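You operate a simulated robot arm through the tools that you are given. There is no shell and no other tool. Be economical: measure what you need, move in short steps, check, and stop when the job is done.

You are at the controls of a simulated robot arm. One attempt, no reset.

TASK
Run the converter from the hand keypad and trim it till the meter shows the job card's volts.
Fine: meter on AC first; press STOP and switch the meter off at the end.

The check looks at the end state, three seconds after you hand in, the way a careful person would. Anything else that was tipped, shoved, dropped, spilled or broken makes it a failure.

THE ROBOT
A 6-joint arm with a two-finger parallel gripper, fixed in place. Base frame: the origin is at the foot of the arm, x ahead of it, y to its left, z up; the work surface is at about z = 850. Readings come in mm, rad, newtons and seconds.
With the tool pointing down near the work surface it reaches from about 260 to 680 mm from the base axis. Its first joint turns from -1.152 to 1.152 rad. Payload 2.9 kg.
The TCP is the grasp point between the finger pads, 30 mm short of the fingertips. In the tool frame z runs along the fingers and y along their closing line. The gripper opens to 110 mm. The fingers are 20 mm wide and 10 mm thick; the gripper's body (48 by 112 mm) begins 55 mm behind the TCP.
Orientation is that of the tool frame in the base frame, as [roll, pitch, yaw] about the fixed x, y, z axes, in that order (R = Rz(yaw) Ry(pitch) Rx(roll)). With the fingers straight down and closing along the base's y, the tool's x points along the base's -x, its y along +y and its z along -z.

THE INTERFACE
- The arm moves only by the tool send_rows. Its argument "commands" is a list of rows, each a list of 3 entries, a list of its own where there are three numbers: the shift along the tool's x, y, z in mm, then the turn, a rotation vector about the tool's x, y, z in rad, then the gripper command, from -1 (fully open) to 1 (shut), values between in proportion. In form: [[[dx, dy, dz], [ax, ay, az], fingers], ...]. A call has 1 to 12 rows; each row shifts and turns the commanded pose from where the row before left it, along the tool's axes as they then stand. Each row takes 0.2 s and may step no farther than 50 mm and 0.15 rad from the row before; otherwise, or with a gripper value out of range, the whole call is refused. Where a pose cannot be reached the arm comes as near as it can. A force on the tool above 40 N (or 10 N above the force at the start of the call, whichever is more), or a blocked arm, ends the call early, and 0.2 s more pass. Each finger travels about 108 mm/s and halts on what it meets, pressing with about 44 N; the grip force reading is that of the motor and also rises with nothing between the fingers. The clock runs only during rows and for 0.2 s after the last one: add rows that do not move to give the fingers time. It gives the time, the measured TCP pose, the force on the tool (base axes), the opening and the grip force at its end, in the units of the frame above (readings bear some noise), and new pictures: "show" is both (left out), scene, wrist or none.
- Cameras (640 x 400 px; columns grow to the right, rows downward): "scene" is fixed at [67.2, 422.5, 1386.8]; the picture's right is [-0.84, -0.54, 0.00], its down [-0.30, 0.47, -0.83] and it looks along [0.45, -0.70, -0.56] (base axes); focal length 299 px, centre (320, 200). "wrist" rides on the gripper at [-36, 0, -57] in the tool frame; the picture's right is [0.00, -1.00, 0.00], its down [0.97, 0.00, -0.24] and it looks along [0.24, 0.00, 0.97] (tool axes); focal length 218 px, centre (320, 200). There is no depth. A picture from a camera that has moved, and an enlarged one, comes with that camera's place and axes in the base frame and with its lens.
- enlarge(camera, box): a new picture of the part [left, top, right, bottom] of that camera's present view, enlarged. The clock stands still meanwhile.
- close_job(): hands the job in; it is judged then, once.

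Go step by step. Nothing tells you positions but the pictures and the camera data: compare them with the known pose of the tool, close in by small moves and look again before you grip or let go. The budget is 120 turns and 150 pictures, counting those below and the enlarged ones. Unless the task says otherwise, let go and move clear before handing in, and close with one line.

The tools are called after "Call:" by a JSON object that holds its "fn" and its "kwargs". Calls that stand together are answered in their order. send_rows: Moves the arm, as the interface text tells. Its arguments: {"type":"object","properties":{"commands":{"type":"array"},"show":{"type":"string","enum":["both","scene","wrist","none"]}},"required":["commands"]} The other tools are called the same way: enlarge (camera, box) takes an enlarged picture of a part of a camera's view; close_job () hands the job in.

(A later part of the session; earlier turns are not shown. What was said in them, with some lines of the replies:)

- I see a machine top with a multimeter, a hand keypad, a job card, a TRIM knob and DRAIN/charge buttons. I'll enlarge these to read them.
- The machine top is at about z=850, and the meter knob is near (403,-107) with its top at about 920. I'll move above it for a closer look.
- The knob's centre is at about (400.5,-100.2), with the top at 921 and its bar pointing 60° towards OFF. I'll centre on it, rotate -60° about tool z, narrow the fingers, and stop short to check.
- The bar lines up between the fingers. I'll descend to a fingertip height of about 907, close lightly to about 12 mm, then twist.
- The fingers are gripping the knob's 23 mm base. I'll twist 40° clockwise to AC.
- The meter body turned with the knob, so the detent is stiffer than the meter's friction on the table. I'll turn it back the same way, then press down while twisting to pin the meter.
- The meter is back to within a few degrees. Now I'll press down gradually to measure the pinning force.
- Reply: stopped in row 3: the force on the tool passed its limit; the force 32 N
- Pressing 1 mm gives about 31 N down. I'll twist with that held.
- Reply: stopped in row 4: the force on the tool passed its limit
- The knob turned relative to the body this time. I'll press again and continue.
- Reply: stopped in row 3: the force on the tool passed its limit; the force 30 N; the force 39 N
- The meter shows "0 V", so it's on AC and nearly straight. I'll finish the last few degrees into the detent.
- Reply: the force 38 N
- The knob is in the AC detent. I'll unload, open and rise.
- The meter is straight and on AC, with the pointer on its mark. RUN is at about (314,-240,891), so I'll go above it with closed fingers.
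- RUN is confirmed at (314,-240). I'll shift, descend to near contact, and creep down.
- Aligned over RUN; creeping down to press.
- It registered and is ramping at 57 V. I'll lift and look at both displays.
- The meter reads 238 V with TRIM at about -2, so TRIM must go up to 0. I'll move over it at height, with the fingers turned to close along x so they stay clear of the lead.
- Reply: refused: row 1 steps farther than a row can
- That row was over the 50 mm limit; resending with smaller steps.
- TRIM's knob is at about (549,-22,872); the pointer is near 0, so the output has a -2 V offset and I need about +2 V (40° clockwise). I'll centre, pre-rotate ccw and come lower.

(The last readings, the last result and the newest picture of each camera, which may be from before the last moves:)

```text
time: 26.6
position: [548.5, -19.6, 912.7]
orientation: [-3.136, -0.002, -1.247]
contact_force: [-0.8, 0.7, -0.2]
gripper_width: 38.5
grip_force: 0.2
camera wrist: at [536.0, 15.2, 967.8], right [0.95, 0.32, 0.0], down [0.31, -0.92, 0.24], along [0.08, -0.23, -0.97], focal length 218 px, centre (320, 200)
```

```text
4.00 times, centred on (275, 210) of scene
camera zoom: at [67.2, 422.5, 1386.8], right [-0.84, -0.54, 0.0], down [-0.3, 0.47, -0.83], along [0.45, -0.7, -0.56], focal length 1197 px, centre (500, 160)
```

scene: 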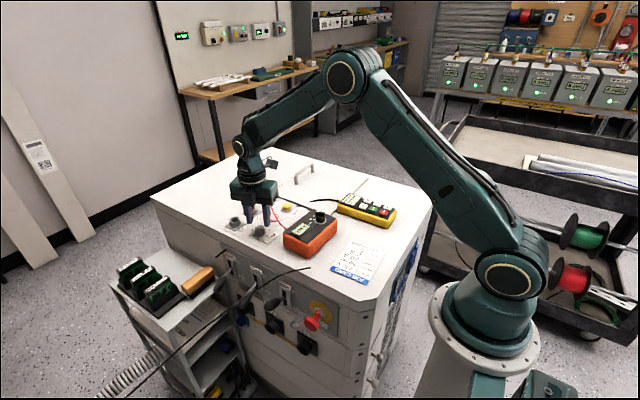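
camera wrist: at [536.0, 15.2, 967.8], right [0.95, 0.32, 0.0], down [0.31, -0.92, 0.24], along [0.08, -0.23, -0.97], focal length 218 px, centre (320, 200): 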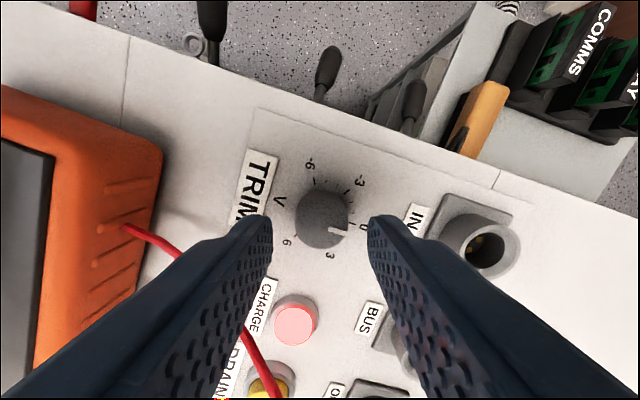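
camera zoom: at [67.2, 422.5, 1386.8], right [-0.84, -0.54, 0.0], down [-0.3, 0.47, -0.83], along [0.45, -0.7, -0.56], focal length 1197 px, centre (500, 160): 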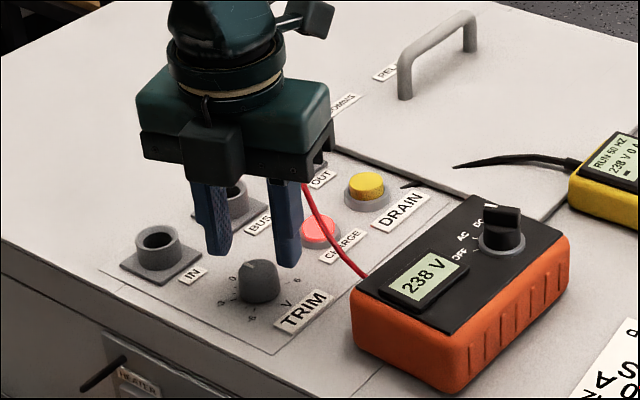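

The knob is about 3 mm toward -tool x; I'll correct, lower 24 mm and close on it.

Call:
{"fn": "send_rows", "kwargs": {"commands": [[[-2.5, 0, 6], [0, 0, 0], 0.3], [[0, 0, 9], [0, 0, 0], 0.3], [[0, 0, 8], [0, 0, 0], 0.3], [[0, 0, 0], [0, 0, 0], 0.5], [[0, 0, 0], [0, 0, 0], 0.6], [[0, 0, 0], [0, 0, 0], 0.65], [[0, 0, 0], [0, 0, 0], 0.65]]}}

Call:
{"fn": "enlarge", "kwargs": {"camera": "scene", "box": [210, 160, 340, 260]}}

```text
time: 28.2
position: [547.1, -15.7, 890.5]
orientation: [-3.138, 0.0, -1.248]
contact_force: [-10.5, -2.0, 3.3]
gripper_width: 26.5
grip_force: 45.2
camera wrist: at [535.9, 18.8, 946.1], right [0.95, 0.32, 0.0], down [0.31, -0.92, 0.24], along [0.08, -0.23, -0.97], focal length 218 px, centre (320, 200)
```

scene: 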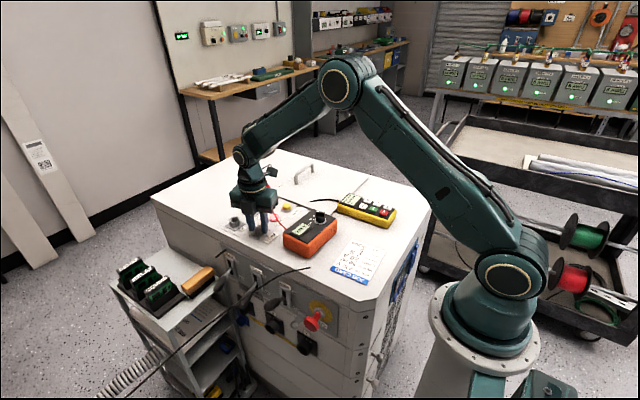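
wrist: 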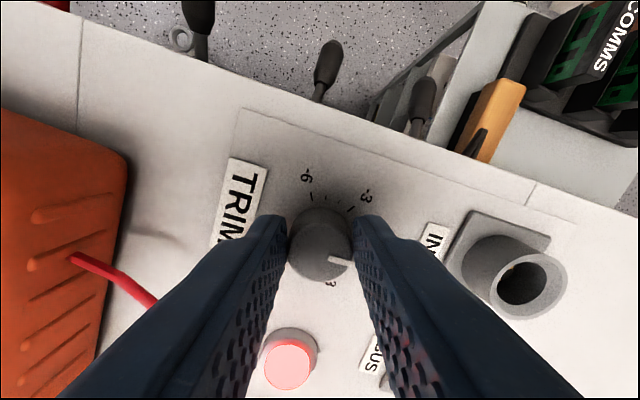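

```text
4.00 times, centred on (275, 210) of scene
camera zoom: at [66.9, 422.5, 1386.8], right [-0.84, -0.54, 0.0], down [-0.3, 0.47, -0.83], along [0.45, -0.7, -0.56], focal length 1197 px, centre (500, 160)
```

zoom: 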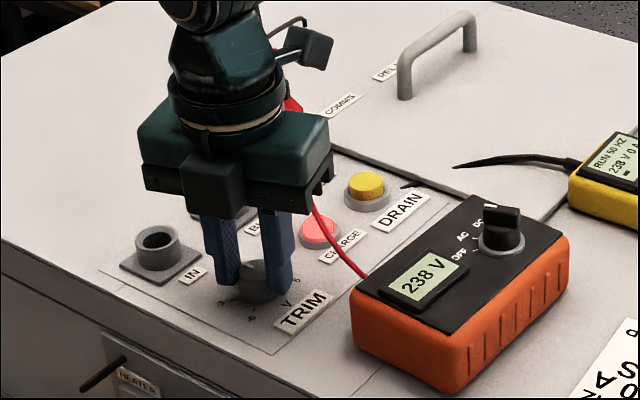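

The knob is gripped (26.5 mm) and the lead looks clear of the gripper. I'll twist clockwise about 34°, then read the meter.

Call:
{"fn": "send_rows", "kwargs": {"commands": [[[0, 0, 0], [0, 0, 0.1], 0.65], [[0, 0, 0], [0, 0, 0.1], 0.65], [[0, 0, 0], [0, 0, 0.1], 0.65], [[0, 0, 0], [0, 0, 0.1], 0.65], [[0, 0, 0], [0, 0, 0.1], 0.65], [[0, 0, 0], [0, 0, 0.1], 0.65], [[0, 0, 0], [0, 0, 0], 0.65], [[0, 0, 0], [0, 0, 0], 0.65]]}}

Call:
{"fn": "enlarge", "kwargs": {"camera": "scene", "box": [210, 160, 340, 260]}}

```text
time: 30.0
position: [550.6, -15.0, 891.2]
orientation: [-3.132, 0.005, -1.846]
contact_force: [21.3, 11.0, -1.3]
gripper_width: 26.8
grip_force: 45.0
camera wrist: at [559.0, 19.2, 946.3], right [0.96, -0.27, 0.01], down [-0.27, -0.93, 0.24], along [-0.05, -0.23, -0.97], focal length 218 px, centre (320, 200)
```

scene: 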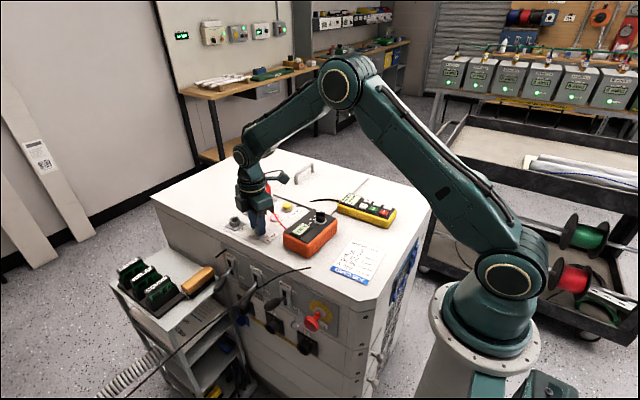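
wrist: 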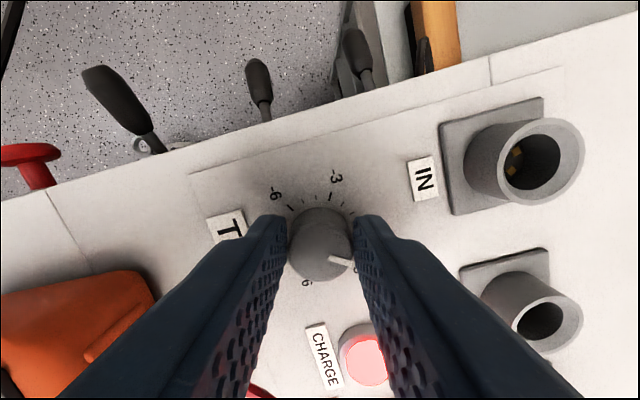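

```text
4.00 times, centred on (275, 210) of scene
camera zoom: at [67.8, 422.8, 1386.7], right [-0.84, -0.54, 0.0], down [-0.3, 0.47, -0.83], along [0.45, -0.7, -0.56], focal length 1197 px, centre (500, 160)
```

zoom: 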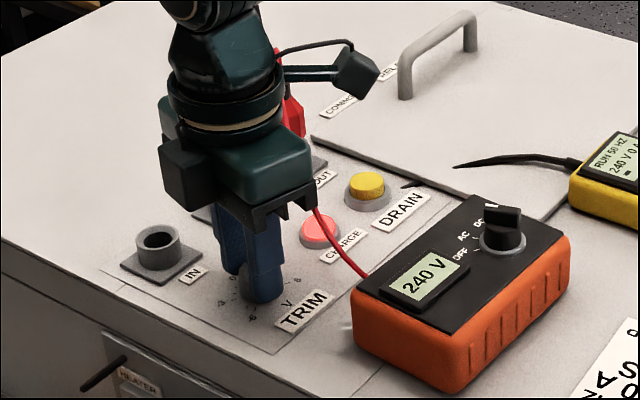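

The meter reads 240 V. I'll release gently, rise, and verify that it holds.

Call:
{"fn": "send_rows", "kwargs": {"commands": [[[0, 0, 0], [0, 0, 0], 0.5], [[0, 0, 0], [0, 0, 0], 0.3], [[0, 0, 0], [0, 0, 0], 0.3], [[0, 0, -10], [0, 0, 0], 0.3], [[0, 0, -30], [0, 0, 0], 0.3], [[0, 0, -40], [0, 0, 0], 0.3], [[0, 0, -45], [0, 0, 0], 0.3], [[0, 0, -45], [0, 0, 0], 0.3], [[0, 0, 0], [0, 0, 0], 0.3]]}}

Call:
{"fn": "enlarge", "kwargs": {"camera": "scene", "box": [210, 160, 340, 260]}}

Call:
{"fn": "enlarge", "kwargs": {"camera": "wrist", "box": [240, 100, 400, 200]}}

```text
time: 32.0
position: [546.6, -12.9, 1063.9]
orientation: [-3.138, 0.003, -1.846]
contact_force: [0.1, 0.4, 0.2]
gripper_width: 38.7
grip_force: 0.0
camera wrist: at [555.4, 21.4, 1118.4], right [0.96, -0.27, 0.0], down [-0.27, -0.93, 0.24], along [-0.06, -0.23, -0.97], focal length 218 px, centre (320, 200)
```

scene: 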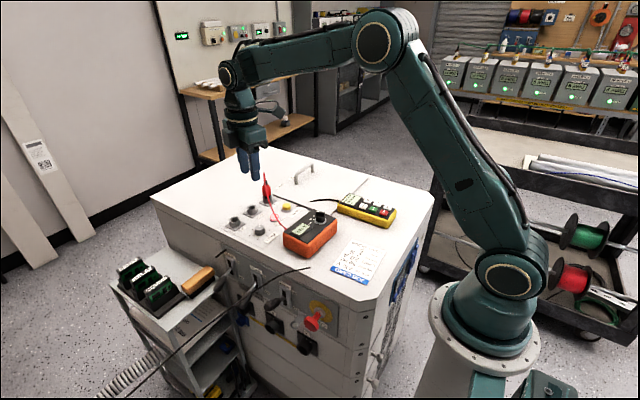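
wrist: 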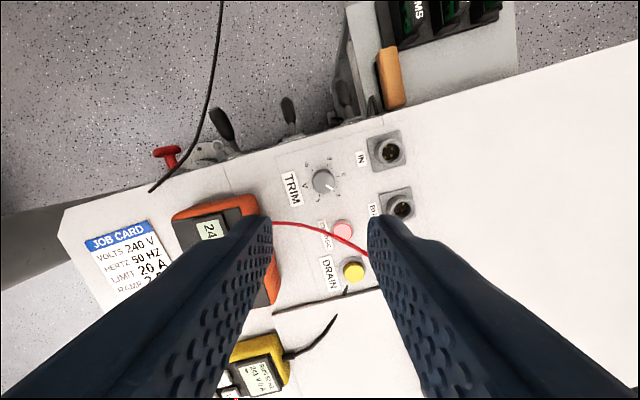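

```text
4.00 times, centred on (275, 210) of scene
camera zoom: at [67.2, 422.5, 1386.8], right [-0.84, -0.54, 0.0], down [-0.3, 0.47, -0.83], along [0.45, -0.7, -0.56], focal length 1197 px, centre (500, 160)
```

zoom: 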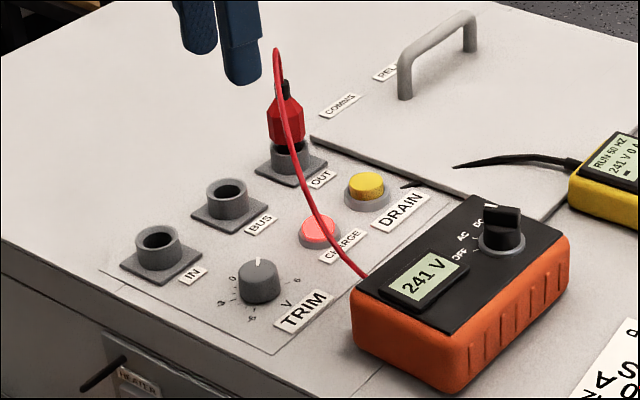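

```text
4.00 times, centred on (320, 150) of wrist
camera zoom: at [555.4, 21.4, 1118.4], right [0.96, -0.27, 0.0], down [-0.27, -0.93, 0.24], along [-0.06, -0.23, -0.97], focal length 873 px, centre (320, 400)
```

zoom: 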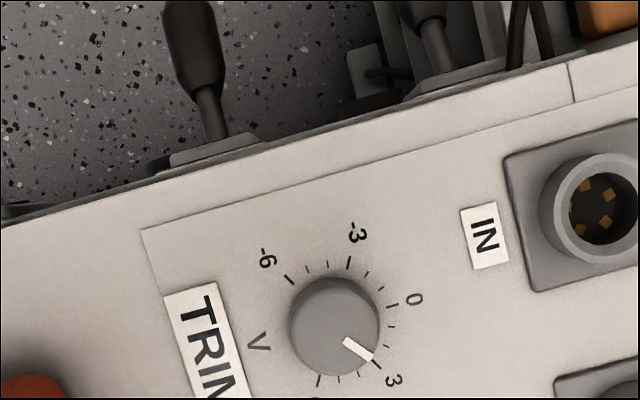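

After release it settled at 241 V with the pointer near +2.7, so I need about -0.6 V (-12°). I'll re-centre (about 3.6 mm off sideways) and approach again.

Call:
{"fn": "send_rows", "kwargs": {"commands": [[[2.8, -3.6, 30], [0, 0, 0], 0.3], [[0, 0, 40], [0, 0, 0], 0.3], [[0, 0, 40], [0, 0, 0], 0.3], [[0, 0, 25], [0, 0, 0], 0.3], [[0, 0, 15], [0, 0, 0], 0.3], [[0, 0, 0], [0, 0, 0], 0.3]], "show": "wrist"}}

```text
time: 33.4
position: [552.4, -18.8, 908.1]
orientation: [-3.137, 0.002, -1.846]
contact_force: [-0.1, -0.5, -1.2]
gripper_width: 38.4
grip_force: 0.0
camera wrist: at [562.3, 16.0, 963.7], right [0.96, -0.27, 0.0], down [-0.27, -0.93, 0.24], along [-0.06, -0.23, -0.97], focal length 218 px, centre (320, 200)
```

wrist: 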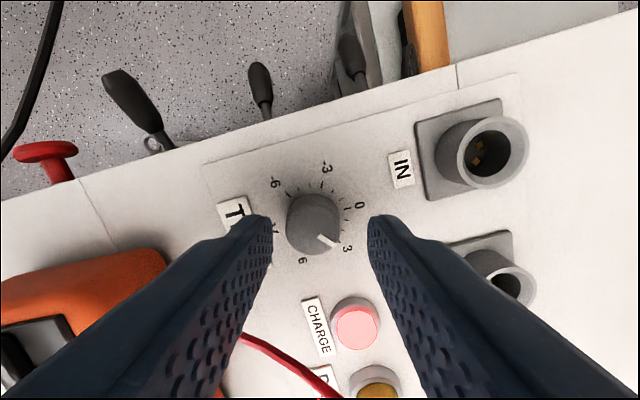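

Call:
{"fn": "send_rows", "kwargs": {"commands": [[[-1.8, 2.7, 5], [0, 0, 0], 0.3], [[0, 0, 8], [0, 0, 0], 0.3], [[0, 0, 5], [0, 0, 0], 0.3], [[0, 0, 0], [0, 0, 0], 0.45], [[0, 0, 0], [0, 0, 0], 0.53], [[0, 0, 0], [0, 0, 0], 0.6], [[0, 0, 0], [0, 0, 0], 0.6]], "show": "wrist"}}

Call:
{"fn": "enlarge", "kwargs": {"camera": "scene", "box": [210, 160, 340, 260]}}

```text
time: 35.0
position: [548.5, -18.7, 891.9]
orientation: [-3.135, 0.002, -1.849]
contact_force: [9.9, -2.3, -5.0]
gripper_width: 26.2
grip_force: 44.8
camera wrist: at [558.9, 17.1, 946.8], right [0.96, -0.27, 0.01], down [-0.27, -0.93, 0.24], along [-0.06, -0.23, -0.97], focal length 218 px, centre (320, 200)
```

wrist: 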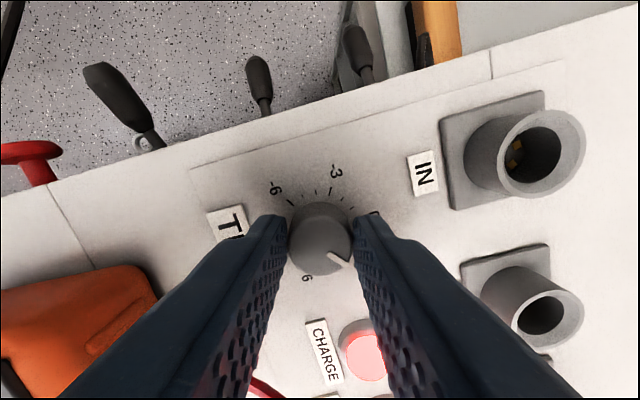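

```text
4.00 times, centred on (275, 210) of scene
camera zoom: at [67.5, 422.5, 1386.8], right [-0.84, -0.54, 0.0], down [-0.3, 0.47, -0.83], along [0.45, -0.7, -0.56], focal length 1197 px, centre (500, 160)
```

zoom: 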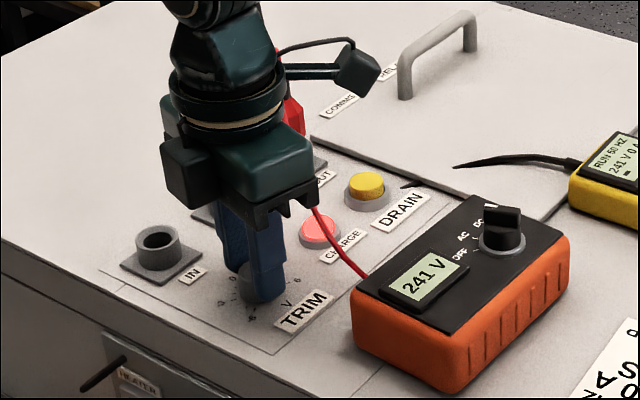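

Call:
{"fn": "send_rows", "kwargs": {"commands": [[[0, -0.4, 0], [0, 0, -0.07], 0.6], [[0, 0, 0], [0, 0, -0.07], 0.6], [[0, 0, 0], [0, 0, -0.07], 0.6], [[0, 0, 0], [0, 0, 0], 0.6]], "show": "none"}}

Call:
{"fn": "enlarge", "kwargs": {"camera": "scene", "box": [210, 160, 340, 260]}}

```text
time: 36.0
position: [549.1, -17.8, 891.2]
orientation: [-3.139, 0.0, -1.637]
contact_force: [7.3, -5.8, -3.2]
gripper_width: 26.1
grip_force: 45.4
```

```text
4.00 times, centred on (275, 210) of scene
camera zoom: at [67.5, 422.3, 1386.8], right [-0.84, -0.54, 0.0], down [-0.3, 0.47, -0.83], along [0.45, -0.7, -0.56], focal length 1197 px, centre (500, 160)
```

zoom: 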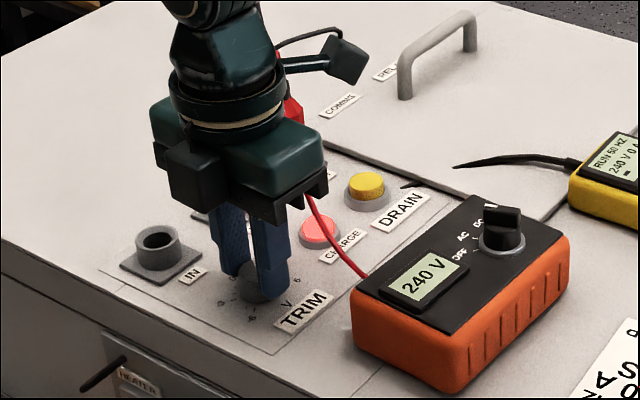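

240 V. I'll release slowly and rise, then check again.

Call:
{"fn": "send_rows", "kwargs": {"commands": [[[0, 0, 0], [0, 0, 0], 0.5], [[0, 0, 0], [0, 0, 0], 0.4], [[0, 0, 0], [0, 0, 0], 0.3], [[0, 0, -10], [0, 0, 0], 0.3], [[0, 0, -30], [0, 0, 0], 0.3], [[0, 0, -40], [0, 0, 0], 0.3], [[0, 0, -45], [0, 0, 0], 0.3], [[0, 0, -45], [0, 0, 0], 0.3], [[0, 0, 0], [0, 0, 0], 0.3]], "show": "wrist"}}

Call:
{"fn": "enlarge", "kwargs": {"camera": "scene", "box": [210, 160, 340, 260]}}

Call:
{"fn": "enlarge", "kwargs": {"camera": "wrist", "box": [240, 100, 400, 200]}}

```text
time: 38.0
position: [548.5, -18.1, 1061.5]
orientation: [-3.135, -0.001, -1.638]
contact_force: [-0.1, -0.6, 0.0]
gripper_width: 38.7
grip_force: 0.0
camera wrist: at [550.3, 18.5, 1117.0], right [1.0, -0.07, 0.0], down [-0.07, -0.97, 0.24], along [-0.01, -0.24, -0.97], focal length 218 px, centre (320, 200)
```

wrist: 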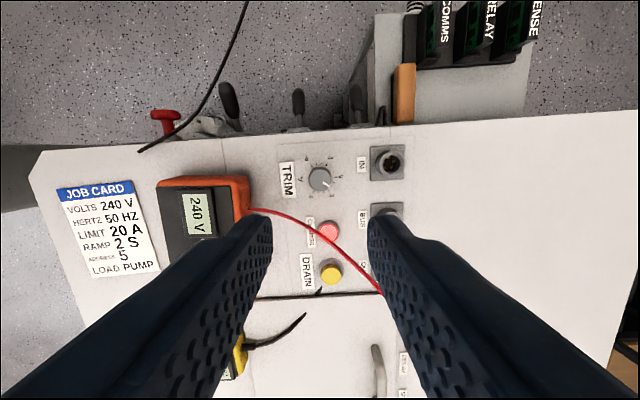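

```text
4.00 times, centred on (275, 210) of scene
camera zoom: at [67.2, 422.5, 1386.8], right [-0.84, -0.54, 0.0], down [-0.3, 0.47, -0.83], along [0.45, -0.7, -0.56], focal length 1197 px, centre (500, 160)
```

zoom: 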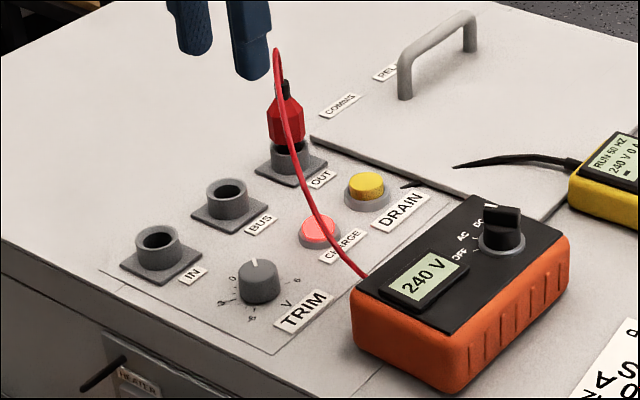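

```text
4.00 times, centred on (320, 150) of wrist
camera zoom: at [550.3, 18.5, 1117.0], right [1.0, -0.07, 0.0], down [-0.07, -0.97, 0.24], along [-0.01, -0.24, -0.97], focal length 873 px, centre (320, 400)
```

zoom: 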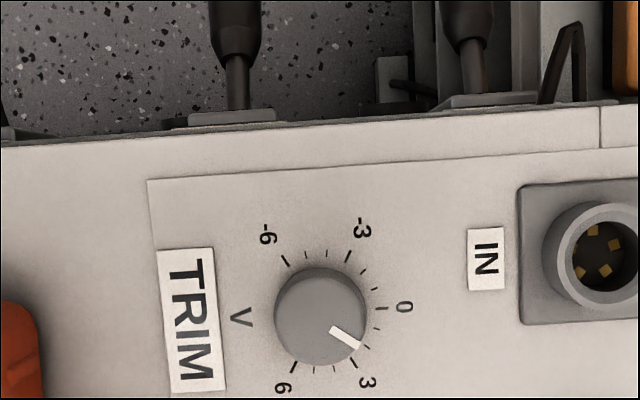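

240 V holds after release. Now I'll rotate the tool back and go to STOP at about (284,-240).

Call:
{"fn": "send_rows", "kwargs": {"commands": [[[0, 0, 0], [0, 0, 0.15], 1], [[0, 0, 0], [0, 0, 0.15], 1], [[0, 0, 0], [0, 0, 0.15], 1], [[0, 0, 0], [0, 0, 0.15], 1], [[0, 0, 0], [0, 0, 0.15], 1], [[0, 0, 0], [0, 0, 0.15], 1], [[0, 0, 0], [0, 0, 0.15], 1], [[0, 0, 0], [0, 0, 0.15], 1], [[0, 0, 0], [0, 0, 0.15], 1], [[0, 0, 0], [0, 0, 0.15], 1]], "show": "none"}}

Call:
{"fn": "send_rows", "kwargs": {"commands": [[[33, -27.7, 0], [0, 0, 0], 1], [[33, -27.7, 0], [0, 0, 0], 1], [[33, -27.7, 0], [0, 0, 0], 1], [[33, -27.7, 0], [0, 0, 0], 1], [[33, -27.7, 0], [0, 0, 0], 1], [[33, -27.7, 0], [0, 0, 0], 1], [[33, -27.7, 20], [0, 0, 0], 1], [[33, -27.7, 20], [0, 0, 0], 1], [[0, 0, 40], [0, 0, 0], 1], [[0, 0, 10], [0, 0, 0], 1], [[0, 0, 0], [0, 0, 0], 1]], "show": "wrist"}}

```text
time: 40.2
position: [547.2, -18.1, 1062.2]
orientation: [-3.14, 0.005, -3.141]
contact_force: [0.1, -0.7, -0.4]
gripper_width: 0.0
grip_force: 37.7
```

```text
time: 42.6
position: [286.3, -238.2, 970.8]
orientation: [-3.142, 0.004, -3.136]
contact_force: [1.7, 0.2, 0.5]
gripper_width: 0.1
grip_force: 37.6
camera wrist: at [321.9, -238.3, 1025.6], right [0.01, -1.0, 0.0], down [-0.97, -0.01, 0.24], along [-0.24, 0.0, -0.97], focal length 218 px, centre (320, 200)
```

wrist: 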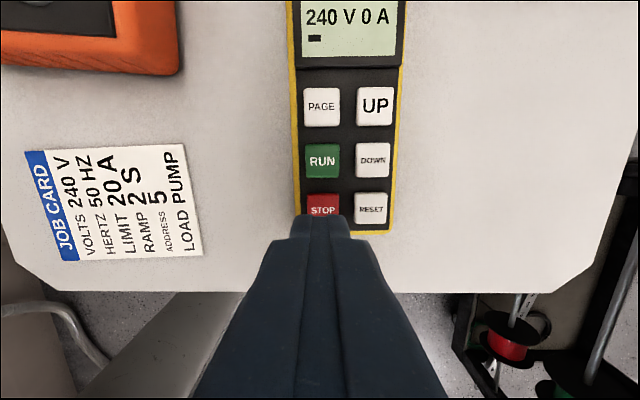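

Call:
{"fn": "send_rows", "kwargs": {"commands": [[[3.5, -1.7, 14], [0, 0, 0], 1], [[0, 0, 20], [0, 0, 0], 1], [[0, 0, 8], [0, 0, 0], 1], [[0, 0, 2], [0, 0, 0], 1], [[0, 0, 0], [0, 0, 0], 1]], "show": "wrist"}}

```text
time: 43.8
position: [283.2, -243.0, 925.5]
orientation: [3.141, 0.004, -3.137]
contact_force: [1.0, 0.6, 0.7]
gripper_width: 0.0
grip_force: 37.8
camera wrist: at [317.6, -241.6, 982.5], right [0.01, -1.0, 0.0], down [-0.97, -0.01, 0.24], along [-0.24, 0.0, -0.97], focal length 218 px, centre (320, 200)
```

wrist: 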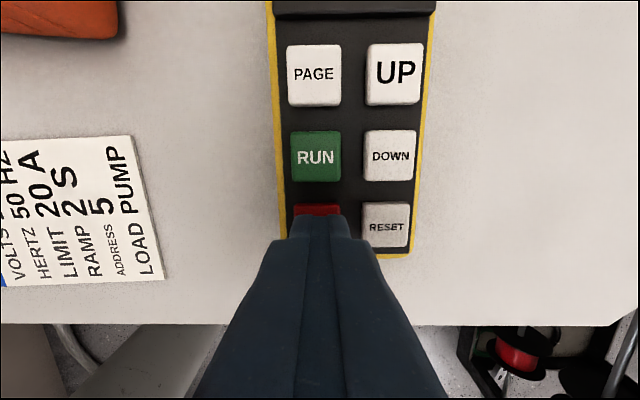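

Aligned over STOP; creeping down to press, with the same travel as RUN.

Call:
{"fn": "send_rows", "kwargs": {"commands": [[[0, 1, 1.5], [0, 0, 0], 1], [[0, 0, 1.5], [0, 0, 0], 1], [[0, 0, 1], [0, 0, 0], 1], [[0, 0, 1], [0, 0, 0], 1], [[0, 0, 1], [0, 0, 0], 1], [[0, 0, 1], [0, 0, 0], 1]], "show": "none"}}

Call:
{"fn": "enlarge", "kwargs": {"camera": "scene", "box": [270, 160, 420, 260]}}

```text
time: 45.2
position: [283.2, -241.4, 918.9]
orientation: [3.141, 0.005, -3.134]
contact_force: [-0.4, 1.7, 2.6]
gripper_width: 0.1
grip_force: 38.2
```

```text
4.00 times, centred on (345, 210) of scene
camera zoom: at [67.2, 422.6, 1386.8], right [-0.84, -0.54, 0.0], down [-0.3, 0.47, -0.83], along [0.45, -0.7, -0.56], focal length 1197 px, centre (220, 160)
```

zoom: 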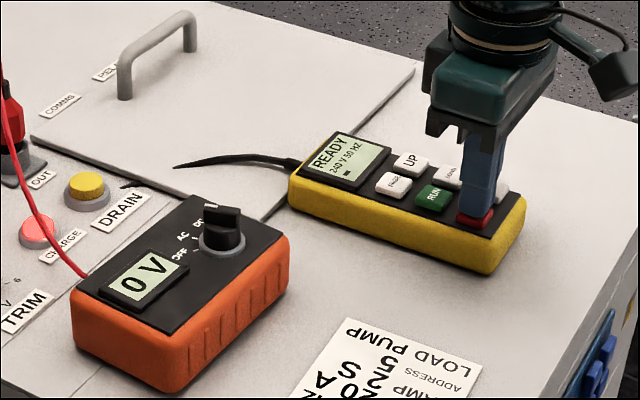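

STOP registered: READY and 0 V. I'll go back above the meter knob, now rotated to the AC angle.

Call:
{"fn": "send_rows", "kwargs": {"commands": [[[0, 0, -20], [0, 0, 0], 1], [[0, 0, -40], [0, 0, 0], 1], [[-23.5, 28.2, -30], [0, 0, 0], 0.6], [[-23.5, 28.2, -5], [0, 0, 0], 0.4], [[-23.5, 28.2, 0], [0, 0, 0], 0.4], [[-23.5, 28.2, 0], [0, 0, 0], 0.4], [[-23.5, 28.2, 0], [0, 0, -0.05], 0.4], [[0, 0, 10], [0, 0, -0.15], 0.4], [[0, 0, 20], [0, 0, -0.15], 0.4], [[0, 0, 10], [0, 0, 0], 0.4], [[0, 0, 0], [0, 0, 0], 0.4]], "show": "wrist"}}

Call:
{"fn": "enlarge", "kwargs": {"camera": "wrist", "box": [240, 140, 400, 240]}}

```text
time: 47.6
position: [398.2, -98.6, 975.8]
orientation: [-3.139, 0.003, -2.785]
contact_force: [-0.5, 0.1, 0.5]
gripper_width: 33.1
grip_force: 0.0
camera wrist: at [432.7, -86.9, 1031.6], right [0.35, -0.94, 0.0], down [-0.91, -0.34, 0.24], along [-0.22, -0.08, -0.97], focal length 218 px, centre (320, 200)
```

wrist: 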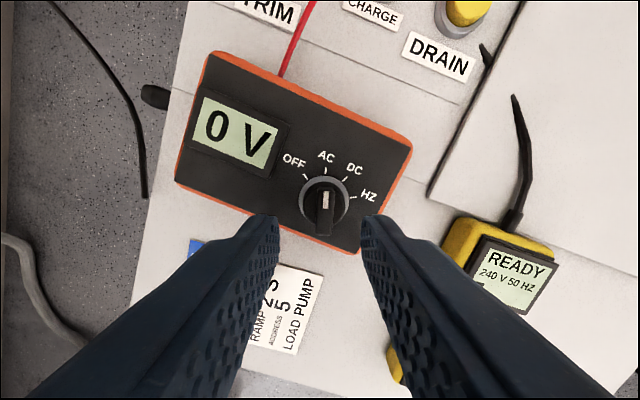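

```text
4.00 times, centred on (320, 190) of wrist
camera zoom: at [432.7, -86.9, 1031.6], right [0.35, -0.94, 0.0], down [-0.91, -0.34, 0.24], along [-0.22, -0.08, -0.97], focal length 873 px, centre (320, 240)
```

zoom: 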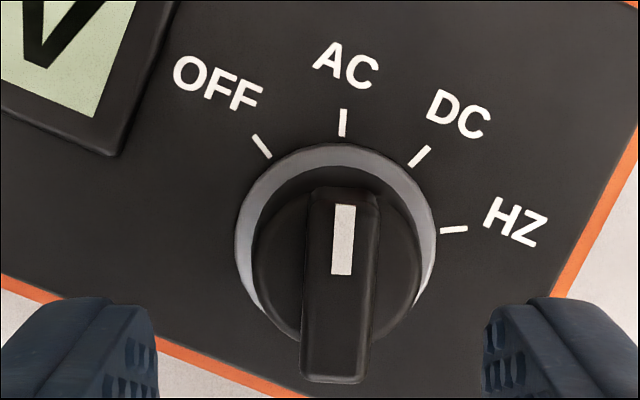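

Call:
{"fn": "send_rows", "kwargs": {"commands": [[[-3, -3, 8], [0, 0, 0], 0.4], [[0, 0, 12], [0, 0, 0], 0.4], [[0, 0, 0], [0, 0, 0], 0.4]], "show": "wrist"}}

```text
time: 48.4
position: [403.1, -102.5, 956.4]
orientation: [-3.139, 0.002, -2.787]
contact_force: [-0.8, 0.6, -0.1]
gripper_width: 33.0
grip_force: 0.0
camera wrist: at [436.4, -89.8, 1012.1], right [0.35, -0.94, 0.0], down [-0.91, -0.34, 0.24], along [-0.22, -0.08, -0.97], focal length 218 px, centre (320, 200)
```

wrist: 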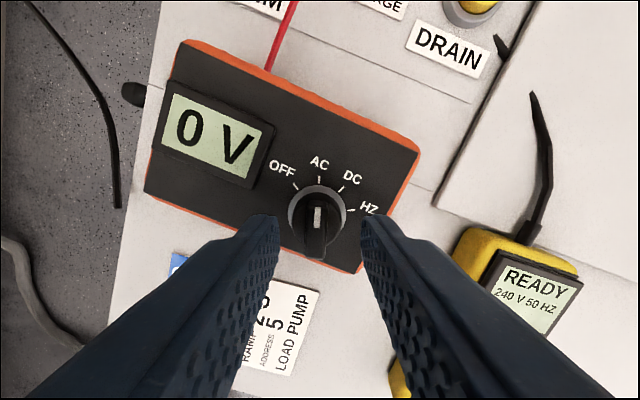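

Centred to about 1 mm. I'll descend, grip, then preload downward.

Call:
{"fn": "send_rows", "kwargs": {"commands": [[[0, 1.2, 8], [0, 0, 0], 0.4], [[0, 0, 8], [0, 0, 0], 0.4], [[0, 0, 0], [0, 0, 0], 0.5], [[0, 0, 0], [0, 0, 0], 0.6], [[0, 0, 0], [0, 0, 0], 0.75], [[0, 0, 0], [0, 0, 0], 0.8], [[0, 0, 0], [0, 0, 0], 0.8]], "show": "wrist"}}

Call:
{"fn": "send_rows", "kwargs": {"commands": [[[0, 0, 0.8], [0, 0, 0], 0.8], [[0, 0, 0], [0, 0, 0], 0.8]], "show": "none"}}

```text
time: 50.0
position: [403.2, -101.0, 938.9]
orientation: [-3.141, 0.005, -2.785]
contact_force: [1.6, 0.5, 0.4]
gripper_width: 23.3
grip_force: 43.9
camera wrist: at [436.9, -87.9, 995.4], right [0.35, -0.94, 0.0], down [-0.91, -0.34, 0.24], along [-0.22, -0.08, -0.97], focal length 218 px, centre (320, 200)
```

wrist: 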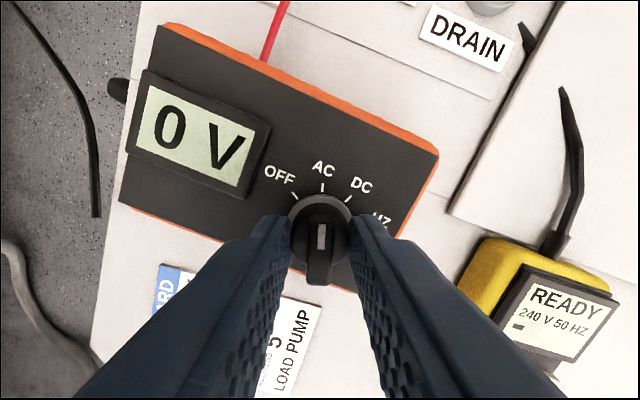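

```text
time: 50.6
position: [403.4, -101.0, 939.9]
orientation: [-3.139, 0.005, -2.787]
contact_force: [1.8, 1.7, 9.3]
gripper_width: 23.0
grip_force: 44.2
```

Call:
{"fn": "send_rows", "kwargs": {"commands": [[[0, 0, 0.9], [0, 0, 0], 0.8], [[0, 0, 0], [0, 0, 0], 0.8]], "show": "none"}}

```text
time: 51.2
position: [402.4, -101.4, 940.2]
orientation: [-3.137, 0.008, -2.787]
contact_force: [4.0, 1.3, 24.8]
gripper_width: 23.0
grip_force: 44.6
```

About 25 N preload. I'll twist counter-clockwise in steps.

Call:
{"fn": "send_rows", "kwargs": {"commands": [[[0, 0, 0.2], [0, 0, -0.08], 0.8], [[0, 0, 0], [0, 0, -0.08], 0.8], [[0, 0, 0], [0, 0, -0.08], 0.8]], "show": "none"}}

Call:
{"fn": "send_rows", "kwargs": {"commands": [[[0, 0, 0], [0, 0, -0.08], 0.8], [[0, 0, 0], [0, 0, -0.08], 0.8]], "show": "wrist"}}

```text
time: 52.0
position: [402.7, -100.3, 940.3]
orientation: [-3.135, 0.008, -2.544]
contact_force: [6.9, 0.8, 28.0]
gripper_width: 23.3
grip_force: 44.2
```

```text
time: 52.6
position: [402.9, -99.9, 940.7]
orientation: [-3.136, 0.005, -2.383]
contact_force: [4.4, 6.7, 32.2]
gripper_width: 23.0
grip_force: 44.1
camera wrist: at [428.8, -75.7, 995.2], right [0.69, -0.73, 0.01], down [-0.71, -0.67, 0.23], along [-0.17, -0.16, -0.97], focal length 218 px, centre (320, 200)
```

wrist: 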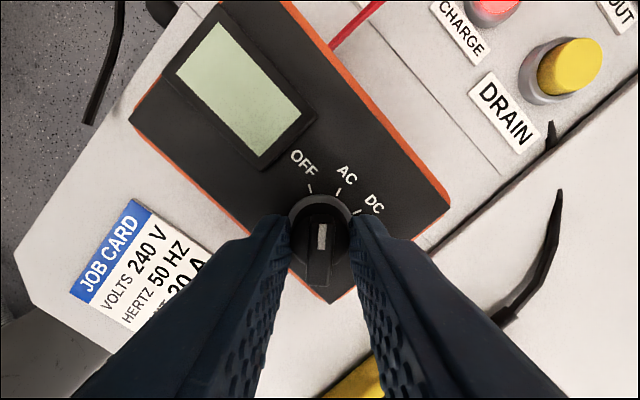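

The meter has switched off and its body hasn't moved. I'll finish turning to the OFF mark.

Call:
{"fn": "send_rows", "kwargs": {"commands": [[[0, 0, 0], [0, 0, -0.08], 0.8], [[0, 0, 0], [0, 0, -0.08], 0.8], [[0, 0, 0], [0, 0, -0.08], 0.8]], "show": "wrist"}}

```text
time: 53.4
position: [403.5, -100.5, 939.9]
orientation: [-3.135, 0.003, -2.145]
contact_force: [8.1, 5.9, 27.0]
gripper_width: 22.9
grip_force: 44.0
camera wrist: at [422.1, -70.1, 995.0], right [0.84, -0.54, 0.01], down [-0.53, -0.81, 0.24], along [-0.12, -0.2, -0.97], focal length 218 px, centre (320, 200)
```

wrist: 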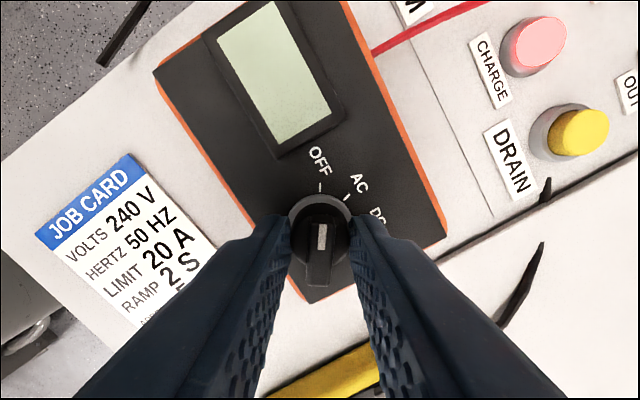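

The knob is at OFF. I'll unload, release, rise clear and inspect.

Call:
{"fn": "send_rows", "kwargs": {"commands": [[[0, 0, -1.3], [0, 0, 0], 0.8], [[0, 0, 0], [0, 0, 0], 0.7], [[0, 0, 0], [0, 0, 0], 0.5], [[0, 0, 0], [0, 0, 0], 0.35], [[0, 0, -10], [0, 0, 0], 0.3], [[0, 0, -25], [0, 0, 0], 0.3], [[0, 0, -40], [0, 0, 0], 0.3], [[0, 0, -45], [0, 0, 0], 0.3], [[0, 0, -45], [0, 0, 0], 0.3], [[0, 0, 0], [0, 0, 0], 0.3]]}}

Call:
{"fn": "enlarge", "kwargs": {"camera": "scene", "box": [200, 160, 420, 297]}}

Call:
{"fn": "enlarge", "kwargs": {"camera": "wrist", "box": [200, 90, 420, 227]}}

```text
time: 55.6
position: [402.3, -100.5, 1103.9]
orientation: [-3.137, 0.002, -2.146]
contact_force: [0.0, -0.9, -0.1]
gripper_width: 38.6
grip_force: 0.1
camera wrist: at [422.1, -71.2, 1159.8], right [0.84, -0.54, 0.0], down [-0.53, -0.81, 0.24], along [-0.13, -0.2, -0.97], focal length 218 px, centre (320, 200)
```

scene: 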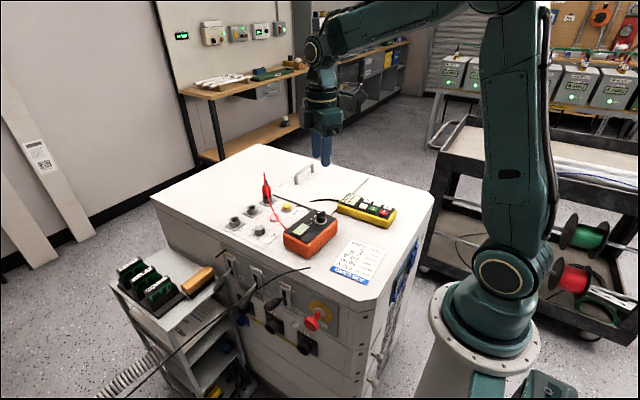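
wrist: 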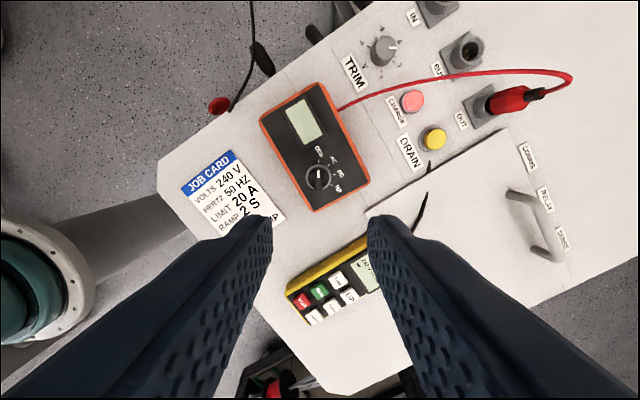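

```text
2.91 times, centred on (310, 228) of scene
camera zoom: at [67.2, 422.5, 1386.8], right [-0.84, -0.54, 0.0], down [-0.3, 0.47, -0.83], along [0.45, -0.7, -0.56], focal length 870 px, centre (349, 117)
```

zoom: 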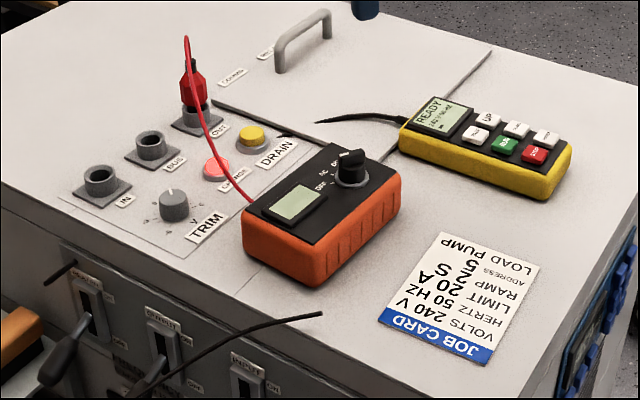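

```text
2.91 times, centred on (310, 158) of wrist
camera zoom: at [422.1, -71.2, 1159.8], right [0.84, -0.54, 0.0], down [-0.53, -0.81, 0.24], along [-0.13, -0.2, -0.97], focal length 635 px, centre (349, 321)
```

zoom: 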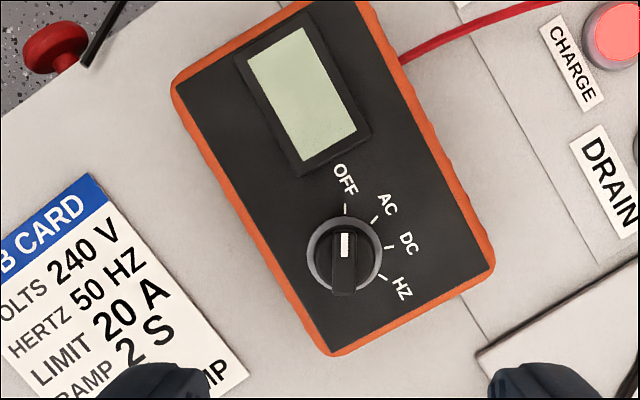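

The keypad shows READY, TRIM is left at the setting that gave 240 V, the meter is off and back within a few degrees of where it started, and the arm is clear. Handing in.

Call:
{"fn": "close_job", "kwargs": {}}

```text
The job is handed in.
```

The converter was run from the keypad and trimmed to 240 V on the meter (AC), then I pressed STOP and switched the meter off; the meter turned on the table during my first try at its knob, and I set it back to within a few degrees.
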